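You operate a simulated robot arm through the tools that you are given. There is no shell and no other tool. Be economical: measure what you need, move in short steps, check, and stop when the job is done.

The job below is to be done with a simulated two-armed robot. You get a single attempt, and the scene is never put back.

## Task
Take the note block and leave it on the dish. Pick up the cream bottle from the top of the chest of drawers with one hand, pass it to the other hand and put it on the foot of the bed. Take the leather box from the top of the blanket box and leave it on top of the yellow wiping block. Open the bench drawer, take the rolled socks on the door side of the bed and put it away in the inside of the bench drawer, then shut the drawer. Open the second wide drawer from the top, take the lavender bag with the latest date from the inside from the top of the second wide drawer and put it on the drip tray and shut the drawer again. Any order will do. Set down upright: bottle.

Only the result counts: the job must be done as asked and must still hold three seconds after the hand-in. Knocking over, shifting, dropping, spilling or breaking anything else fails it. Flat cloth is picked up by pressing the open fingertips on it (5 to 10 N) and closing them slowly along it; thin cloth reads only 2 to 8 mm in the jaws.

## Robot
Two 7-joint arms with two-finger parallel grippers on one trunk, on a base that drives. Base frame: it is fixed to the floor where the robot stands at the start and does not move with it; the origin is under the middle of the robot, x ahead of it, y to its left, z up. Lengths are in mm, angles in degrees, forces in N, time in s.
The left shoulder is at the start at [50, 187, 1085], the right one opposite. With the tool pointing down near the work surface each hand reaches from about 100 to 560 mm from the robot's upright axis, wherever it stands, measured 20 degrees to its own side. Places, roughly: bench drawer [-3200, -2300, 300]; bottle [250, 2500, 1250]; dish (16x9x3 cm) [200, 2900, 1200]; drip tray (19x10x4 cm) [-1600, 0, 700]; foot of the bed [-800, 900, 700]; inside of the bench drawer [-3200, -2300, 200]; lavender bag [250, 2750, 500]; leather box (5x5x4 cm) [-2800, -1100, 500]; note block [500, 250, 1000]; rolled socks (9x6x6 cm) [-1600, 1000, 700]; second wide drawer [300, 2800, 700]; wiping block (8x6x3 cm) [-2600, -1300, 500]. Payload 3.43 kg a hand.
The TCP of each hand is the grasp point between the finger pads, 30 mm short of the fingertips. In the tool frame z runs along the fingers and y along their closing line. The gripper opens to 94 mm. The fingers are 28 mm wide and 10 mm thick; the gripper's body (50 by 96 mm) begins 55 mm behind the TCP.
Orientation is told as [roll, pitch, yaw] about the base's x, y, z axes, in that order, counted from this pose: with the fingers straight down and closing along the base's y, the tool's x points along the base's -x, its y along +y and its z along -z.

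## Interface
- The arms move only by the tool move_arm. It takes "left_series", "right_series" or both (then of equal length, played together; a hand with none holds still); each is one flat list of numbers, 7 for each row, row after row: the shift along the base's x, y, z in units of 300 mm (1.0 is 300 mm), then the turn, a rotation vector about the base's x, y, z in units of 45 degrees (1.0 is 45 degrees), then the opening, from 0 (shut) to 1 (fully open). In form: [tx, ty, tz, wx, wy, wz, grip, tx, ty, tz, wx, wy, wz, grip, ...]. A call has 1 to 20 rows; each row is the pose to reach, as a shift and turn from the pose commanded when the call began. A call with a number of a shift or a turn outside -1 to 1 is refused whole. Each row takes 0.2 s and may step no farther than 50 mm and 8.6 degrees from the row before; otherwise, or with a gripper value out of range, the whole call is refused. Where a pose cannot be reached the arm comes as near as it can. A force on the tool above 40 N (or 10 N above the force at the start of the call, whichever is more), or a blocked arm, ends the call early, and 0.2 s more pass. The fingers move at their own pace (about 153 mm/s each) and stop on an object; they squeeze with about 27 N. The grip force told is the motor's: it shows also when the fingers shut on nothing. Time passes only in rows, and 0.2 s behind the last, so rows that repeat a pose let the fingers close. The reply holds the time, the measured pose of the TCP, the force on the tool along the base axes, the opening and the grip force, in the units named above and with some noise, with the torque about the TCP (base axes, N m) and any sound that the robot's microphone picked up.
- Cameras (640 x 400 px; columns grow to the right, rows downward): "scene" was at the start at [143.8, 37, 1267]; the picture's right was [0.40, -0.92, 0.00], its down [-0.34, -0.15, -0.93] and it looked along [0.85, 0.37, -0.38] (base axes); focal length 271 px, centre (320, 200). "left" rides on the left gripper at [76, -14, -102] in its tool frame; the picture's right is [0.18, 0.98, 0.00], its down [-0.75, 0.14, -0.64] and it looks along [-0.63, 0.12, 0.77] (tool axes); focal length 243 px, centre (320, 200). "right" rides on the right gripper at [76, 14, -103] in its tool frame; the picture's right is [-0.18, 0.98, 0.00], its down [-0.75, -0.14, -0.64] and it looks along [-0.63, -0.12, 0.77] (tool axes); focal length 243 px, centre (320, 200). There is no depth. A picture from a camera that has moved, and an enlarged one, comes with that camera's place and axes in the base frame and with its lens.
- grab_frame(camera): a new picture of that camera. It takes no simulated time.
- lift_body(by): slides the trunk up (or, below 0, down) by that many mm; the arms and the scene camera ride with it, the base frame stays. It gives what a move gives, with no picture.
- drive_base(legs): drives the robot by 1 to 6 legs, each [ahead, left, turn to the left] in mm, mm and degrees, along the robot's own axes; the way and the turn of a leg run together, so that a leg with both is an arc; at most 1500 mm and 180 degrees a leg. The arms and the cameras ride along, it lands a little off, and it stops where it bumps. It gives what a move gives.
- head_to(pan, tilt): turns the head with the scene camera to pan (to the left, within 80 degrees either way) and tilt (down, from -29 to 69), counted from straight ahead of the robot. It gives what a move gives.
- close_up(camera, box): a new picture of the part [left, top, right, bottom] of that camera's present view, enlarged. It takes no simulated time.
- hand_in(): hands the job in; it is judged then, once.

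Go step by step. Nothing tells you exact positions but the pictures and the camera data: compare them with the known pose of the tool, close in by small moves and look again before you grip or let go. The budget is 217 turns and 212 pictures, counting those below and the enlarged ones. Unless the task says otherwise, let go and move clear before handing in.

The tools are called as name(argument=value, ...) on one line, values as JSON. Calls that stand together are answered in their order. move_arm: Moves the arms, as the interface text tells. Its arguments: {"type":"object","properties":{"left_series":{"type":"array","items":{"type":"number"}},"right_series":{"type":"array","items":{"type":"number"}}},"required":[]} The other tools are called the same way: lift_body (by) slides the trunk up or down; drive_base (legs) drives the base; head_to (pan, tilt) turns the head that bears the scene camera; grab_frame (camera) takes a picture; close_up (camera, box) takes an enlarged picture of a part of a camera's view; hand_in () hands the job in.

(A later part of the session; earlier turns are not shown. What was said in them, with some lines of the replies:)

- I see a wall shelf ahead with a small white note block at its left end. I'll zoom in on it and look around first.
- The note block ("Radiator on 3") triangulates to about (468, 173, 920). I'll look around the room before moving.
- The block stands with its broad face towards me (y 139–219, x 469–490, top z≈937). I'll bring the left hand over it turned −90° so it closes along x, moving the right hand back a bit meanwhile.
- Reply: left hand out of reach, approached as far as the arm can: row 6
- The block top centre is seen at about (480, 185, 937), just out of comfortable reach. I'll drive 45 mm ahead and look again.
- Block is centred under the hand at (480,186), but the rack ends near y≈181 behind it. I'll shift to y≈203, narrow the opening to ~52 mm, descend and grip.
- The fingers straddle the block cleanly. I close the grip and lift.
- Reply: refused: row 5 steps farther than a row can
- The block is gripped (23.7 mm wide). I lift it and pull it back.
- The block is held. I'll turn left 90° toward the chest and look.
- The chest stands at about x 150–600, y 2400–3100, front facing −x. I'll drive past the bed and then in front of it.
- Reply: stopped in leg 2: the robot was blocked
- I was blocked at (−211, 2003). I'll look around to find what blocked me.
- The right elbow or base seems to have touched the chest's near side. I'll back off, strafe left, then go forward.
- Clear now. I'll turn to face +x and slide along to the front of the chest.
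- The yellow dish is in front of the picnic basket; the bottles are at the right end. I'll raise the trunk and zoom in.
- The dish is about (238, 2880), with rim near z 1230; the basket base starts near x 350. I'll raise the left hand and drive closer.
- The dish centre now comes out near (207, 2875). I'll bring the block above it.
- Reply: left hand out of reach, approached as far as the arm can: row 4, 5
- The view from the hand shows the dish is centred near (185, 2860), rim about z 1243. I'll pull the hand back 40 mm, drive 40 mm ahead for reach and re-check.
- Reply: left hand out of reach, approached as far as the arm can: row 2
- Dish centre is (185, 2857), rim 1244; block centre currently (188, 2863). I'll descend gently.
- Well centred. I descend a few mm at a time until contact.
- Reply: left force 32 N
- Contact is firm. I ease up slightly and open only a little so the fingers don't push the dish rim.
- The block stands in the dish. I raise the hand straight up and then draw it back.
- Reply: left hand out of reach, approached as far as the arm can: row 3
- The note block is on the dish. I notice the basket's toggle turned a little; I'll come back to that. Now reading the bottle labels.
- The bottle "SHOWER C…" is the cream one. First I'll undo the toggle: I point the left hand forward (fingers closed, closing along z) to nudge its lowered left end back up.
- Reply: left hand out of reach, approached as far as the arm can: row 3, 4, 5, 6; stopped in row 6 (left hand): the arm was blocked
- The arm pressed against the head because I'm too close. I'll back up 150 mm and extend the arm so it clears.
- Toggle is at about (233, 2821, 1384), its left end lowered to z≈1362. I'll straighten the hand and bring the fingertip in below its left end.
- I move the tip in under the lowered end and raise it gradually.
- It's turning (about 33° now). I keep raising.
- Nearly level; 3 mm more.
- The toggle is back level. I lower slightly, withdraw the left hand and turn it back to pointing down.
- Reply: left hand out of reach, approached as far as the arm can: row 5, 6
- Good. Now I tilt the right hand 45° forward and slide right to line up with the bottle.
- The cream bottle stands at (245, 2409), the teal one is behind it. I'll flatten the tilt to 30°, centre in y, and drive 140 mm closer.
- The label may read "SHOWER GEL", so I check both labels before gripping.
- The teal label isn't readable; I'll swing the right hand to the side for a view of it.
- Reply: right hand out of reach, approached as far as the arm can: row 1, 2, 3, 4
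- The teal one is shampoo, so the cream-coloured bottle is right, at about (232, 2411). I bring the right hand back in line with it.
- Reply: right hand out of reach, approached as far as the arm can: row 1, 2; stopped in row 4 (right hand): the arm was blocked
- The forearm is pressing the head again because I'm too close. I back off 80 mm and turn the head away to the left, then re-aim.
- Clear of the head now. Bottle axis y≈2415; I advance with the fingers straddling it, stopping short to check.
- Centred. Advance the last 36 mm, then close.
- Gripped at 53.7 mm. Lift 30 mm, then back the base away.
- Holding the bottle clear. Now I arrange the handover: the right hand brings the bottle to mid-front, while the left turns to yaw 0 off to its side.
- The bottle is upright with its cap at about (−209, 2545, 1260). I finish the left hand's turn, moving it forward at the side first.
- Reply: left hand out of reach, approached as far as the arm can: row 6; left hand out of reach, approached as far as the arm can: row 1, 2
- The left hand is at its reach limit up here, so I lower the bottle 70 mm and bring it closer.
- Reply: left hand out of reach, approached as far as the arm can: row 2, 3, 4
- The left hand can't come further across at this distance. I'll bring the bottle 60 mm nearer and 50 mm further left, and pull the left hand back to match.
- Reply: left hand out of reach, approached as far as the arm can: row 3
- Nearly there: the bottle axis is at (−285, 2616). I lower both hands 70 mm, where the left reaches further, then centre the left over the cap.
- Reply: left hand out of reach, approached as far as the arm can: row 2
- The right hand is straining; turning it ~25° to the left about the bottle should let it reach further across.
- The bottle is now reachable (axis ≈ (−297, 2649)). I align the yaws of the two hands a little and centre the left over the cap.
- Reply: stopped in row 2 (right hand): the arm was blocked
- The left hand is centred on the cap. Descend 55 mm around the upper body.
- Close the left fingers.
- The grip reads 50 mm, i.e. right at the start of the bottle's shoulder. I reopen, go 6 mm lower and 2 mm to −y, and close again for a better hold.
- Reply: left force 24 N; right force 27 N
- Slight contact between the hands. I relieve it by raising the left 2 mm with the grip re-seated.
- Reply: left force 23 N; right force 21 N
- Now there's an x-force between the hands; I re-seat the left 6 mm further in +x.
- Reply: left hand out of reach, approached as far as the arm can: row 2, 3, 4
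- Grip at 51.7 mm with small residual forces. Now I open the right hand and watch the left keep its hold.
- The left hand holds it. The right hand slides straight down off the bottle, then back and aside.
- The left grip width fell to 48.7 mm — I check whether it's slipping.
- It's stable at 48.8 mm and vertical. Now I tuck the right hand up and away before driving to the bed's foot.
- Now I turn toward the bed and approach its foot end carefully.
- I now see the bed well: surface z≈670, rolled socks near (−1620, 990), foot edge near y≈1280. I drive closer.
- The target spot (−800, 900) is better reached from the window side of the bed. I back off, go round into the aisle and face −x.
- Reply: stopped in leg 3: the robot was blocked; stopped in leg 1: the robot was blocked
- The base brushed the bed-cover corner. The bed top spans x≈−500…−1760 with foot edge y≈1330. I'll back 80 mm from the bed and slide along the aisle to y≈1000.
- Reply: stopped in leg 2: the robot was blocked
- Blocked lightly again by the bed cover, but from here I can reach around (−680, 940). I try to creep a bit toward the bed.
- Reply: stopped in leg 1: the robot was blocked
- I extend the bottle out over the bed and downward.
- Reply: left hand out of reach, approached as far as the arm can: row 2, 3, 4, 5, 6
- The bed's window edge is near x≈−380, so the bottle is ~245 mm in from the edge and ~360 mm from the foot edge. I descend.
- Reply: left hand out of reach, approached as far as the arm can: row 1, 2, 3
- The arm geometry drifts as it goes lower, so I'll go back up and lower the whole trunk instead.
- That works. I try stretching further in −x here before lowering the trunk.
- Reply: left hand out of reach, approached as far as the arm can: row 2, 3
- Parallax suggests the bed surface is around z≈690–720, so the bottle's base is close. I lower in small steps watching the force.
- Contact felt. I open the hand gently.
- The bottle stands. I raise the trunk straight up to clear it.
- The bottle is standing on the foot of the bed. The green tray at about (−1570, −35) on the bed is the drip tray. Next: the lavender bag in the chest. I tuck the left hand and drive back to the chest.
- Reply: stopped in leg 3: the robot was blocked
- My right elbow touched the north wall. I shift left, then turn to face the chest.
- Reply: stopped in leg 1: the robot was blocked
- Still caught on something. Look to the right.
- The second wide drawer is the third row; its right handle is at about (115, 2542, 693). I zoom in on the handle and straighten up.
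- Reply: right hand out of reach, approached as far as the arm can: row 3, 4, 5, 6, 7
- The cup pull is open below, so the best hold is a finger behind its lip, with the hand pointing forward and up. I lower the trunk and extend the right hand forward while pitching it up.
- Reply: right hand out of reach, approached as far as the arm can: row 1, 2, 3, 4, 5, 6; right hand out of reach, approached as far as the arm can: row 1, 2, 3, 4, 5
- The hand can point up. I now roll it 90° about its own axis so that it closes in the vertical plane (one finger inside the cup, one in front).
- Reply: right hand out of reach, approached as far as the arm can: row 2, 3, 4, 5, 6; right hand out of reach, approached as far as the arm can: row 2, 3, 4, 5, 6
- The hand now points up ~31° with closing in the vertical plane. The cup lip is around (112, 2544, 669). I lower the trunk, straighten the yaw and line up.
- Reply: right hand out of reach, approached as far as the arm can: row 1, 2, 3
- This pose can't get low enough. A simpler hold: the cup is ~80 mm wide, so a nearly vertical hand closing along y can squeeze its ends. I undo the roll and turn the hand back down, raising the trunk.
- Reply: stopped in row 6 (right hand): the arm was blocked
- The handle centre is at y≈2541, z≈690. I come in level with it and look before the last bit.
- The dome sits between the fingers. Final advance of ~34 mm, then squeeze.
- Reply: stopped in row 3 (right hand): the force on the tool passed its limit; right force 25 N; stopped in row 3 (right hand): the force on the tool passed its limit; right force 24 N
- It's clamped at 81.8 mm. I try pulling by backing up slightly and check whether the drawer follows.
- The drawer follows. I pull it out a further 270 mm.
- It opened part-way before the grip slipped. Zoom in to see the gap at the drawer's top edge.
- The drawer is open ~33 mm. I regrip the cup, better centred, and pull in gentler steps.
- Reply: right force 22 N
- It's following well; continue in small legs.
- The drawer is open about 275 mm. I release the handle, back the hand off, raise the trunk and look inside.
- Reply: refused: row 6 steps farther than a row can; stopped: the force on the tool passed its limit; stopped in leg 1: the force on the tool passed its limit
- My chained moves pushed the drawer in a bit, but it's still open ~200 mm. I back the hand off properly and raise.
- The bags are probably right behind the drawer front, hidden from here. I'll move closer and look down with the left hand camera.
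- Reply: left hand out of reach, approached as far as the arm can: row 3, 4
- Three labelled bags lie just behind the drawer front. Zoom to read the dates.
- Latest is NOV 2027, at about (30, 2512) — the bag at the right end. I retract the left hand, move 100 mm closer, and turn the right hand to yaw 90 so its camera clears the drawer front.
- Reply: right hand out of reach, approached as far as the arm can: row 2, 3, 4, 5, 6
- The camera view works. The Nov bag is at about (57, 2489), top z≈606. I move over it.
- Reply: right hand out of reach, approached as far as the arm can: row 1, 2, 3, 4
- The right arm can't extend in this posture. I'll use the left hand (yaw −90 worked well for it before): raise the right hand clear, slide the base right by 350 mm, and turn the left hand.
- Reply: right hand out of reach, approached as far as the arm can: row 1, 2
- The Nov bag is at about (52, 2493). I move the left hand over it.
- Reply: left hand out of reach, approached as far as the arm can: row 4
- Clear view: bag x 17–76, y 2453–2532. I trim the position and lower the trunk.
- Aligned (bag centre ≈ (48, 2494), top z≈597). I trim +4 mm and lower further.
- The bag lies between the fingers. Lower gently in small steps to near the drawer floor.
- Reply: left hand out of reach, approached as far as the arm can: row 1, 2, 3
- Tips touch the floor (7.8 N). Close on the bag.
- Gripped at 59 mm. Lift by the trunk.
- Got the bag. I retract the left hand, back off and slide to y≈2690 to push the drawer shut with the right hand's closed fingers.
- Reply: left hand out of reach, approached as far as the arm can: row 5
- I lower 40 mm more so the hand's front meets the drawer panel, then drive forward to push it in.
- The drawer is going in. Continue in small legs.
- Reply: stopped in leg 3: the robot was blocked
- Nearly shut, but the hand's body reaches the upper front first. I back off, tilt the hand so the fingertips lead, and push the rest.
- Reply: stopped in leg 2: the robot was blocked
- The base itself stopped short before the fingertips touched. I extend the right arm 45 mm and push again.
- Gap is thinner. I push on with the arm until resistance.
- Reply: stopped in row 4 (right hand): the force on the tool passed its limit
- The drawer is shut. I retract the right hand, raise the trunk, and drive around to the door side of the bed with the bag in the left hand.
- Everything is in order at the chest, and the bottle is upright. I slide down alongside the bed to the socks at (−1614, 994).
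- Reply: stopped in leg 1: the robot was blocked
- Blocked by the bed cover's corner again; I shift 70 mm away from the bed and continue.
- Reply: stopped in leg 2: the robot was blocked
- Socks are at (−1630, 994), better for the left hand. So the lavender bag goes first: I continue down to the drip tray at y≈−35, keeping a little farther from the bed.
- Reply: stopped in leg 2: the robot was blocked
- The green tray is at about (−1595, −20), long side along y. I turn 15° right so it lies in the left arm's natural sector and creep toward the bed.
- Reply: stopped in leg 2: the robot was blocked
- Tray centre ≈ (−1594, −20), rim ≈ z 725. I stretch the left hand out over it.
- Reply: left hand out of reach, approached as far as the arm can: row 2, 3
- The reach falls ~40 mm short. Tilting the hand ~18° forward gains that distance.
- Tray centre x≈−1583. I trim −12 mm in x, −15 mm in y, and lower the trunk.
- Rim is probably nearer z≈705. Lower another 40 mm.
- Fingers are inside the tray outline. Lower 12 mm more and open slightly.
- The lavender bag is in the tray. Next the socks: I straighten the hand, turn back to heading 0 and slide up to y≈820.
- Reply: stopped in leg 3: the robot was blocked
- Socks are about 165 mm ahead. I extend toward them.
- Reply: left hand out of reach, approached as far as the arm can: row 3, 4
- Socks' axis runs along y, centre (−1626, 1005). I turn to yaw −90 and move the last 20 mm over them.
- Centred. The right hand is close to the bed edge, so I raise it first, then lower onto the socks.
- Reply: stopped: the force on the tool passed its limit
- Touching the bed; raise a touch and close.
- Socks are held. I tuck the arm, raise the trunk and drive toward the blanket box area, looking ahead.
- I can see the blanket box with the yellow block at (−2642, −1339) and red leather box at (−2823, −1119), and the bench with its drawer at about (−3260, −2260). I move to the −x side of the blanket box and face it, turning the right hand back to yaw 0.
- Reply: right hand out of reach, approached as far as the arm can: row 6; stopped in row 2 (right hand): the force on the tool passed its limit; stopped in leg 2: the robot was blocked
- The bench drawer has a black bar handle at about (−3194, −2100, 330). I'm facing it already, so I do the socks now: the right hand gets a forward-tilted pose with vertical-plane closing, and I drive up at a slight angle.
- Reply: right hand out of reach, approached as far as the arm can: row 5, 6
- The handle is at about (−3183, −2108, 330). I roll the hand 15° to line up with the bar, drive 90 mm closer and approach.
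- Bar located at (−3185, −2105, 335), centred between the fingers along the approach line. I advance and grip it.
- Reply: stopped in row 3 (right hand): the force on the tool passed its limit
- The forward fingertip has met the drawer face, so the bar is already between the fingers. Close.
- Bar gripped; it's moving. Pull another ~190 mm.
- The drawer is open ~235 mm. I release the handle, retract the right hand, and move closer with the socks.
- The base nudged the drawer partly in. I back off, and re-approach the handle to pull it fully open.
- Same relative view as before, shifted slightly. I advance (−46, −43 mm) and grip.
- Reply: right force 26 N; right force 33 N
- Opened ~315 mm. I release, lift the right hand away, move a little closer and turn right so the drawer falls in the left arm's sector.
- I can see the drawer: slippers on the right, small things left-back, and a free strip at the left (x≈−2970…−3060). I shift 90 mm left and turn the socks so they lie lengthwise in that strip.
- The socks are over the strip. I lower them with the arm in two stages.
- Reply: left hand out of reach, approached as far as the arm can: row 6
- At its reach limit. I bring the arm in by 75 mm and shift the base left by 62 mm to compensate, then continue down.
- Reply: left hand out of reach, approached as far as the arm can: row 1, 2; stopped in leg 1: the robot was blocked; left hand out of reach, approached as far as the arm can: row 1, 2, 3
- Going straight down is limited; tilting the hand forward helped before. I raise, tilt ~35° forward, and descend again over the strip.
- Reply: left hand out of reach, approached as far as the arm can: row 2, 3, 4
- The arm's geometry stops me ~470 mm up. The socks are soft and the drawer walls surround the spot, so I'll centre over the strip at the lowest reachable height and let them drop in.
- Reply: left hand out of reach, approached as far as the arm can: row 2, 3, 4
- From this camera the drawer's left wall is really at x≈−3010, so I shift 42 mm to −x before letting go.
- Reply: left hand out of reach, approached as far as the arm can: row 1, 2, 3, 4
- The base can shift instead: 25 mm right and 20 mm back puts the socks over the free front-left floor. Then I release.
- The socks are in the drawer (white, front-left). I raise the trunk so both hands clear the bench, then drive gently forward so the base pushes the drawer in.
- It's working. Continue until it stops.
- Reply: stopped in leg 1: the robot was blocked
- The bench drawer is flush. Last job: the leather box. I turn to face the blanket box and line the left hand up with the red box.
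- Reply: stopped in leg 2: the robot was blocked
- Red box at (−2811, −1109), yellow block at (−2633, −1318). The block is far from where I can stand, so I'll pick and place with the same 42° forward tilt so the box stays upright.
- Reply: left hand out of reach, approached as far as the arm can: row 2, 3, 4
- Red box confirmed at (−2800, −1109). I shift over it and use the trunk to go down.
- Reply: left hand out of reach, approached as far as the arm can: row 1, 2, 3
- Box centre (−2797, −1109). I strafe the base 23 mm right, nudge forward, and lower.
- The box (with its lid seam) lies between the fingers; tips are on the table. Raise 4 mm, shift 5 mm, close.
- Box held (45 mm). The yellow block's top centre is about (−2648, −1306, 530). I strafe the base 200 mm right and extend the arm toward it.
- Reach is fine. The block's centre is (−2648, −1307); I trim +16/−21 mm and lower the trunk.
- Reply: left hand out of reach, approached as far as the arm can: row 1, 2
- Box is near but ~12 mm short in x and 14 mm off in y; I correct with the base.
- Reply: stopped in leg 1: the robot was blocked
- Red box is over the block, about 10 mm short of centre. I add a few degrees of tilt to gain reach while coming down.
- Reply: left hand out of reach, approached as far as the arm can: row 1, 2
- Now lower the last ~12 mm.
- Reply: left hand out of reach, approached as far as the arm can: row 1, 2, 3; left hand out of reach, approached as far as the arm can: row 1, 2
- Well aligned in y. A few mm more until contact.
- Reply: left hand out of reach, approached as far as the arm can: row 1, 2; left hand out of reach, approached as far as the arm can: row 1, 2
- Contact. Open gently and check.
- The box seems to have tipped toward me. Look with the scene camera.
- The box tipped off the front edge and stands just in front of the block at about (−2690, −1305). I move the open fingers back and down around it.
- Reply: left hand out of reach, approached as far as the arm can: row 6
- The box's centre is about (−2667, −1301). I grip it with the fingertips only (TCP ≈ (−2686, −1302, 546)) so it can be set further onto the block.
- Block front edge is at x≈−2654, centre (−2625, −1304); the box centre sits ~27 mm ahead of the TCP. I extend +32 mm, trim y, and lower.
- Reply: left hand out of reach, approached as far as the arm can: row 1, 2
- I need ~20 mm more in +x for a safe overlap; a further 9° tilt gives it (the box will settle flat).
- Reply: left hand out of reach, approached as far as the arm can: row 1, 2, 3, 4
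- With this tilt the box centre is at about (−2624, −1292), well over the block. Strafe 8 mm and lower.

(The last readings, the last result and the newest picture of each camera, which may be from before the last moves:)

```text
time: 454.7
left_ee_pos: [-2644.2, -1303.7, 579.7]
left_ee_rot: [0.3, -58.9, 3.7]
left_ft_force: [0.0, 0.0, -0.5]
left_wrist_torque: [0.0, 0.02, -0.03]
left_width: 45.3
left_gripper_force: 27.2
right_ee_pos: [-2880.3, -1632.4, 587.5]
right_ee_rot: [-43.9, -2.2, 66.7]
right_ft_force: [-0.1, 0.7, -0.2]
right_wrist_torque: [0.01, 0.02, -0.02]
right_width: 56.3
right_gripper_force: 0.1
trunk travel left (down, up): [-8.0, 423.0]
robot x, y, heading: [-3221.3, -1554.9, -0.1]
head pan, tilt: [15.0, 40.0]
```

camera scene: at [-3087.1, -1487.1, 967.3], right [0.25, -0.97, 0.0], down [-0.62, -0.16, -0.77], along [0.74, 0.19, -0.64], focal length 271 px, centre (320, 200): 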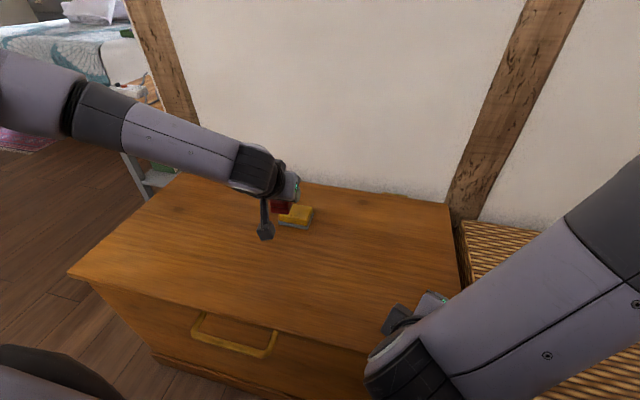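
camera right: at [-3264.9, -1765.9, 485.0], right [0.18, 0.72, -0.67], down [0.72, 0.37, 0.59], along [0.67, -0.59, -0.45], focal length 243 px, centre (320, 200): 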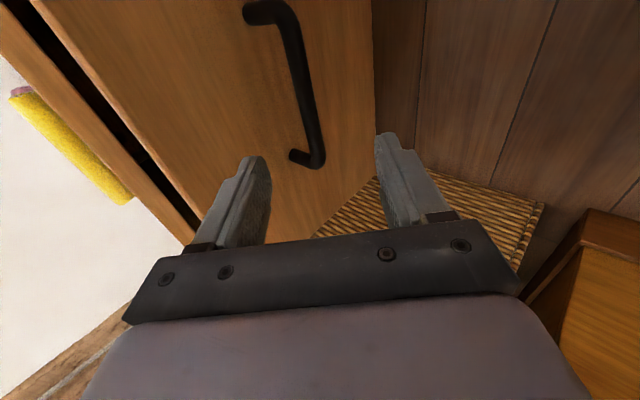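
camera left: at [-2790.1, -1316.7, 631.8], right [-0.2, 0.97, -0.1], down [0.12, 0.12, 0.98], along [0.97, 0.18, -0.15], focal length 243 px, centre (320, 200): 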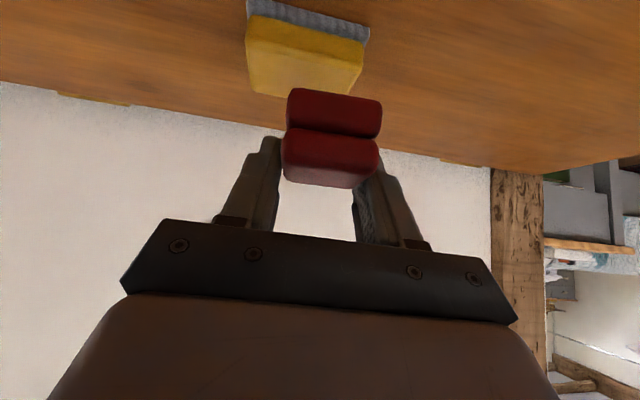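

No contact yet; a little more.

lift_body(by=-4)

lift_body(by=-3)

close_up(camera="left", box=[160, 0, 480, 240])

```text
time: 455.3
left_ee_pos: [-2643.7, -1303.9, 577.5]
left_ee_rot: [0.3, -59.4, 3.9]
left_ft_force: [-2.0, 0.6, 9.8]
left_wrist_torque: [-0.18, 0.1, -0.02]
left_width: 45.3
left_gripper_force: 27.6
right_ee_pos: [-2880.1, -1630.4, 583.6]
right_ee_rot: [-43.9, -2.2, 66.7]
right_ft_force: [0.5, -0.1, 0.1]
right_wrist_torque: [0.0, 0.02, -0.01]
right_width: 56.4
right_gripper_force: 0.2
trunk travel left (down, up): [-4.0, 427.0]
robot x, y, heading: [-3221.2, -1551.8, -0.0]
head pan, tilt: [15.0, 40.0]
```

```text
time: 455.8
left_ee_pos: [-2643.7, -1304.2, 575.8]
left_ee_rot: [0.3, -59.6, 3.9]
left_ft_force: [-2.4, 1.0, 25.1]
left_wrist_torque: [-0.28, 0.27, -0.06]
left_width: 45.3
left_gripper_force: 27.4
right_ee_pos: [-2881.0, -1631.2, 581.3]
right_ee_rot: [-44.0, -2.3, 66.7]
right_ft_force: [1.4, -0.3, 0.6]
right_wrist_torque: [-0.04, 0.0, -0.01]
right_width: 56.3
right_gripper_force: 0.1
trunk travel left (down, up): [-1.0, 430.0]
robot x, y, heading: [-3222.7, -1548.6, 0.1]
head pan, tilt: [15.0, 40.0]
```

```text
1.67 times, centred on (320, 120) of left
camera zoom: at [-2769.4, -1326.2, 564.3], right [-0.16, 0.97, -0.16], down [-0.18, 0.13, 0.98], along [0.97, 0.19, 0.16], focal length 404 px, centre (320, 333)
```

zoom: 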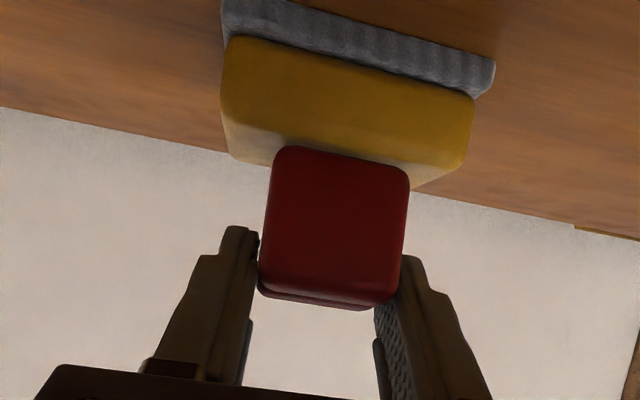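

Contact lies on the block's top, just behind its front edge, with the box's centre further in. Ease up 2 mm and release.

lift_body(by=3)

move_arm(left_series=[0, 0, 0, 0, 0, 0, 0.52, 0, 0, 0, 0, 0, 0, 0.6, 0, 0, 0, 0, 0, 0, 0.75, 0, 0, 0, 0, 0, 0, 0.9])

close_up(camera="left", box=[160, 0, 480, 240])

```text
time: 456.3
left_ee_pos: [-2645.1, -1303.0, 577.9]
left_ee_rot: [0.4, -59.3, 3.8]
left_ft_force: [3.7, 0.4, 17.1]
left_wrist_torque: [-0.25, -0.09, 0.01]
left_width: 45.3
left_gripper_force: 27.2
right_ee_pos: [-2881.3, -1631.0, 582.7]
right_ee_rot: [-43.9, -2.2, 66.7]
right_ft_force: [0.3, 0.0, -0.5]
right_wrist_torque: [-0.02, 0.01, 0.0]
right_width: 56.2
right_gripper_force: 0.2
trunk travel left (down, up): [-4.0, 427.0]
robot x, y, heading: [-3219.1, -1553.7, -0.3]
head pan, tilt: [15.0, 40.0]
```

```text
time: 457.3
left_ee_pos: [-2644.8, -1302.8, 574.8]
left_ee_rot: [0.3, -59.0, 3.8]
left_ft_force: [-0.3, 0.4, -0.5]
left_wrist_torque: [0.02, 0.01, 0.0]
left_width: 84.5
left_gripper_force: 0.2
right_ee_pos: [-2881.4, -1630.9, 583.1]
right_ee_rot: [-43.9, -2.1, 66.7]
right_ft_force: [0.5, -0.5, 0.0]
right_wrist_torque: [-0.02, 0.04, 0.02]
right_width: 56.5
right_gripper_force: 0.1
trunk travel left (down, up): [-4.0, 427.0]
robot x, y, heading: [-3222.5, -1548.5, -0.1]
head pan, tilt: [15.0, 40.0]
```

```text
1.67 times, centred on (320, 120) of left
camera zoom: at [-2770.7, -1325.6, 563.4], right [-0.17, 0.97, -0.15], down [-0.17, 0.13, 0.98], along [0.97, 0.19, 0.15], focal length 404 px, centre (320, 333)
```

zoom: 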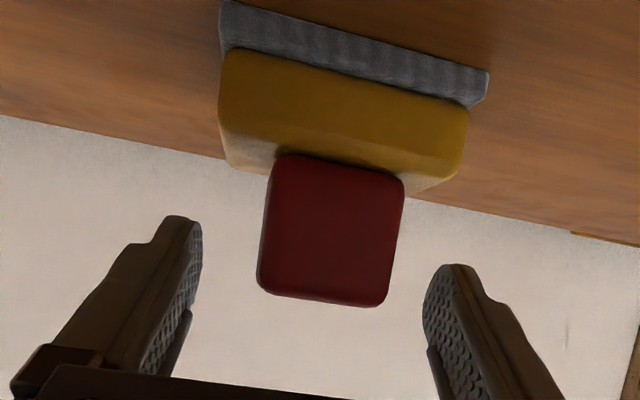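

The box stands on the yellow block. I retreat straight back along −x a little and up.

lift_body(by=150)

drive_base(legs=[[-200, 0, 0]])

close_up(camera="scene", box=[220, 100, 440, 260])

```text
time: 459.1
left_ee_pos: [-2645.7, -1303.5, 725.7]
left_ee_rot: [0.4, -59.0, 3.8]
left_ft_force: [-0.5, 0.0, -0.4]
left_wrist_torque: [0.0, 0.02, 0.03]
left_width: 84.7
left_gripper_force: 0.1
right_ee_pos: [-2880.2, -1631.7, 733.4]
right_ee_rot: [-43.9, -2.2, 66.7]
right_ft_force: [0.3, -0.1, 0.0]
right_wrist_torque: [-0.02, -0.02, 0.01]
right_width: 56.2
right_gripper_force: 0.0
trunk travel left (down, up): [-154.0, 277.0]
robot x, y, heading: [-3221.4, -1552.7, -0.0]
head pan, tilt: [15.0, 40.0]
```

```text
time: 460.6
left_ee_pos: [-2841.9, -1302.0, 724.8]
left_ee_rot: [0.3, -58.9, 3.8]
left_ft_force: [-0.3, 0.2, 0.4]
left_wrist_torque: [0.02, 0.04, 0.01]
left_width: 84.6
left_gripper_force: 0.1
right_ee_pos: [-3078.4, -1630.5, 733.2]
right_ee_rot: [-43.9, -2.2, 66.7]
right_ft_force: [-0.3, 0.6, -0.3]
right_wrist_torque: [-0.01, 0.02, 0.0]
right_width: 56.6
right_gripper_force: 0.0
trunk travel left (down, up): [-154.0, 277.0]
robot x, y, heading: [-3417.5, -1550.0, -0.1]
head pan, tilt: [15.0, 40.0]
```

```text
refused: no pictures are left
```

The last picture showed the leather box standing on the yellow block, and the hands are now clear. I'm out of pictures and each task was checked when it was done, so I'm handing in.

hand_in()

```text
The job is handed in.
```

I handed the job in with all five tasks finished, though my pictures ran out just before a final look around the room.

- **Note block:** it stands in the dish on top of the chest. My hand turned the picnic basket's toggle while placing it, and I pushed the toggle back level.
- **Cream bottle:** I picked it up with the right hand, passed it to the left, and it was standing upright on the foot of the bed.
- **Leather box:** it is on top of the yellow wiping block. The first try tipped off the front edge and may have shifted the block a centimetre or two. The second try stood flat in the last picture, before I drew the hand away. The box rests on a different side than it started on.
- **Rolled socks:** they are in the bench drawer, which looked flush when I checked. I could not reach low enough to set them down, so I let them drop about 190 mm onto the drawer floor.
- **Lavender bag:** the NOV 2027 bag, the latest of the three I could read, is in the drip tray. The second wide drawer looked shut.

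The robot also bumped the bed cover, the chest and the wall a few times while driving, and I saw nothing knocked over.
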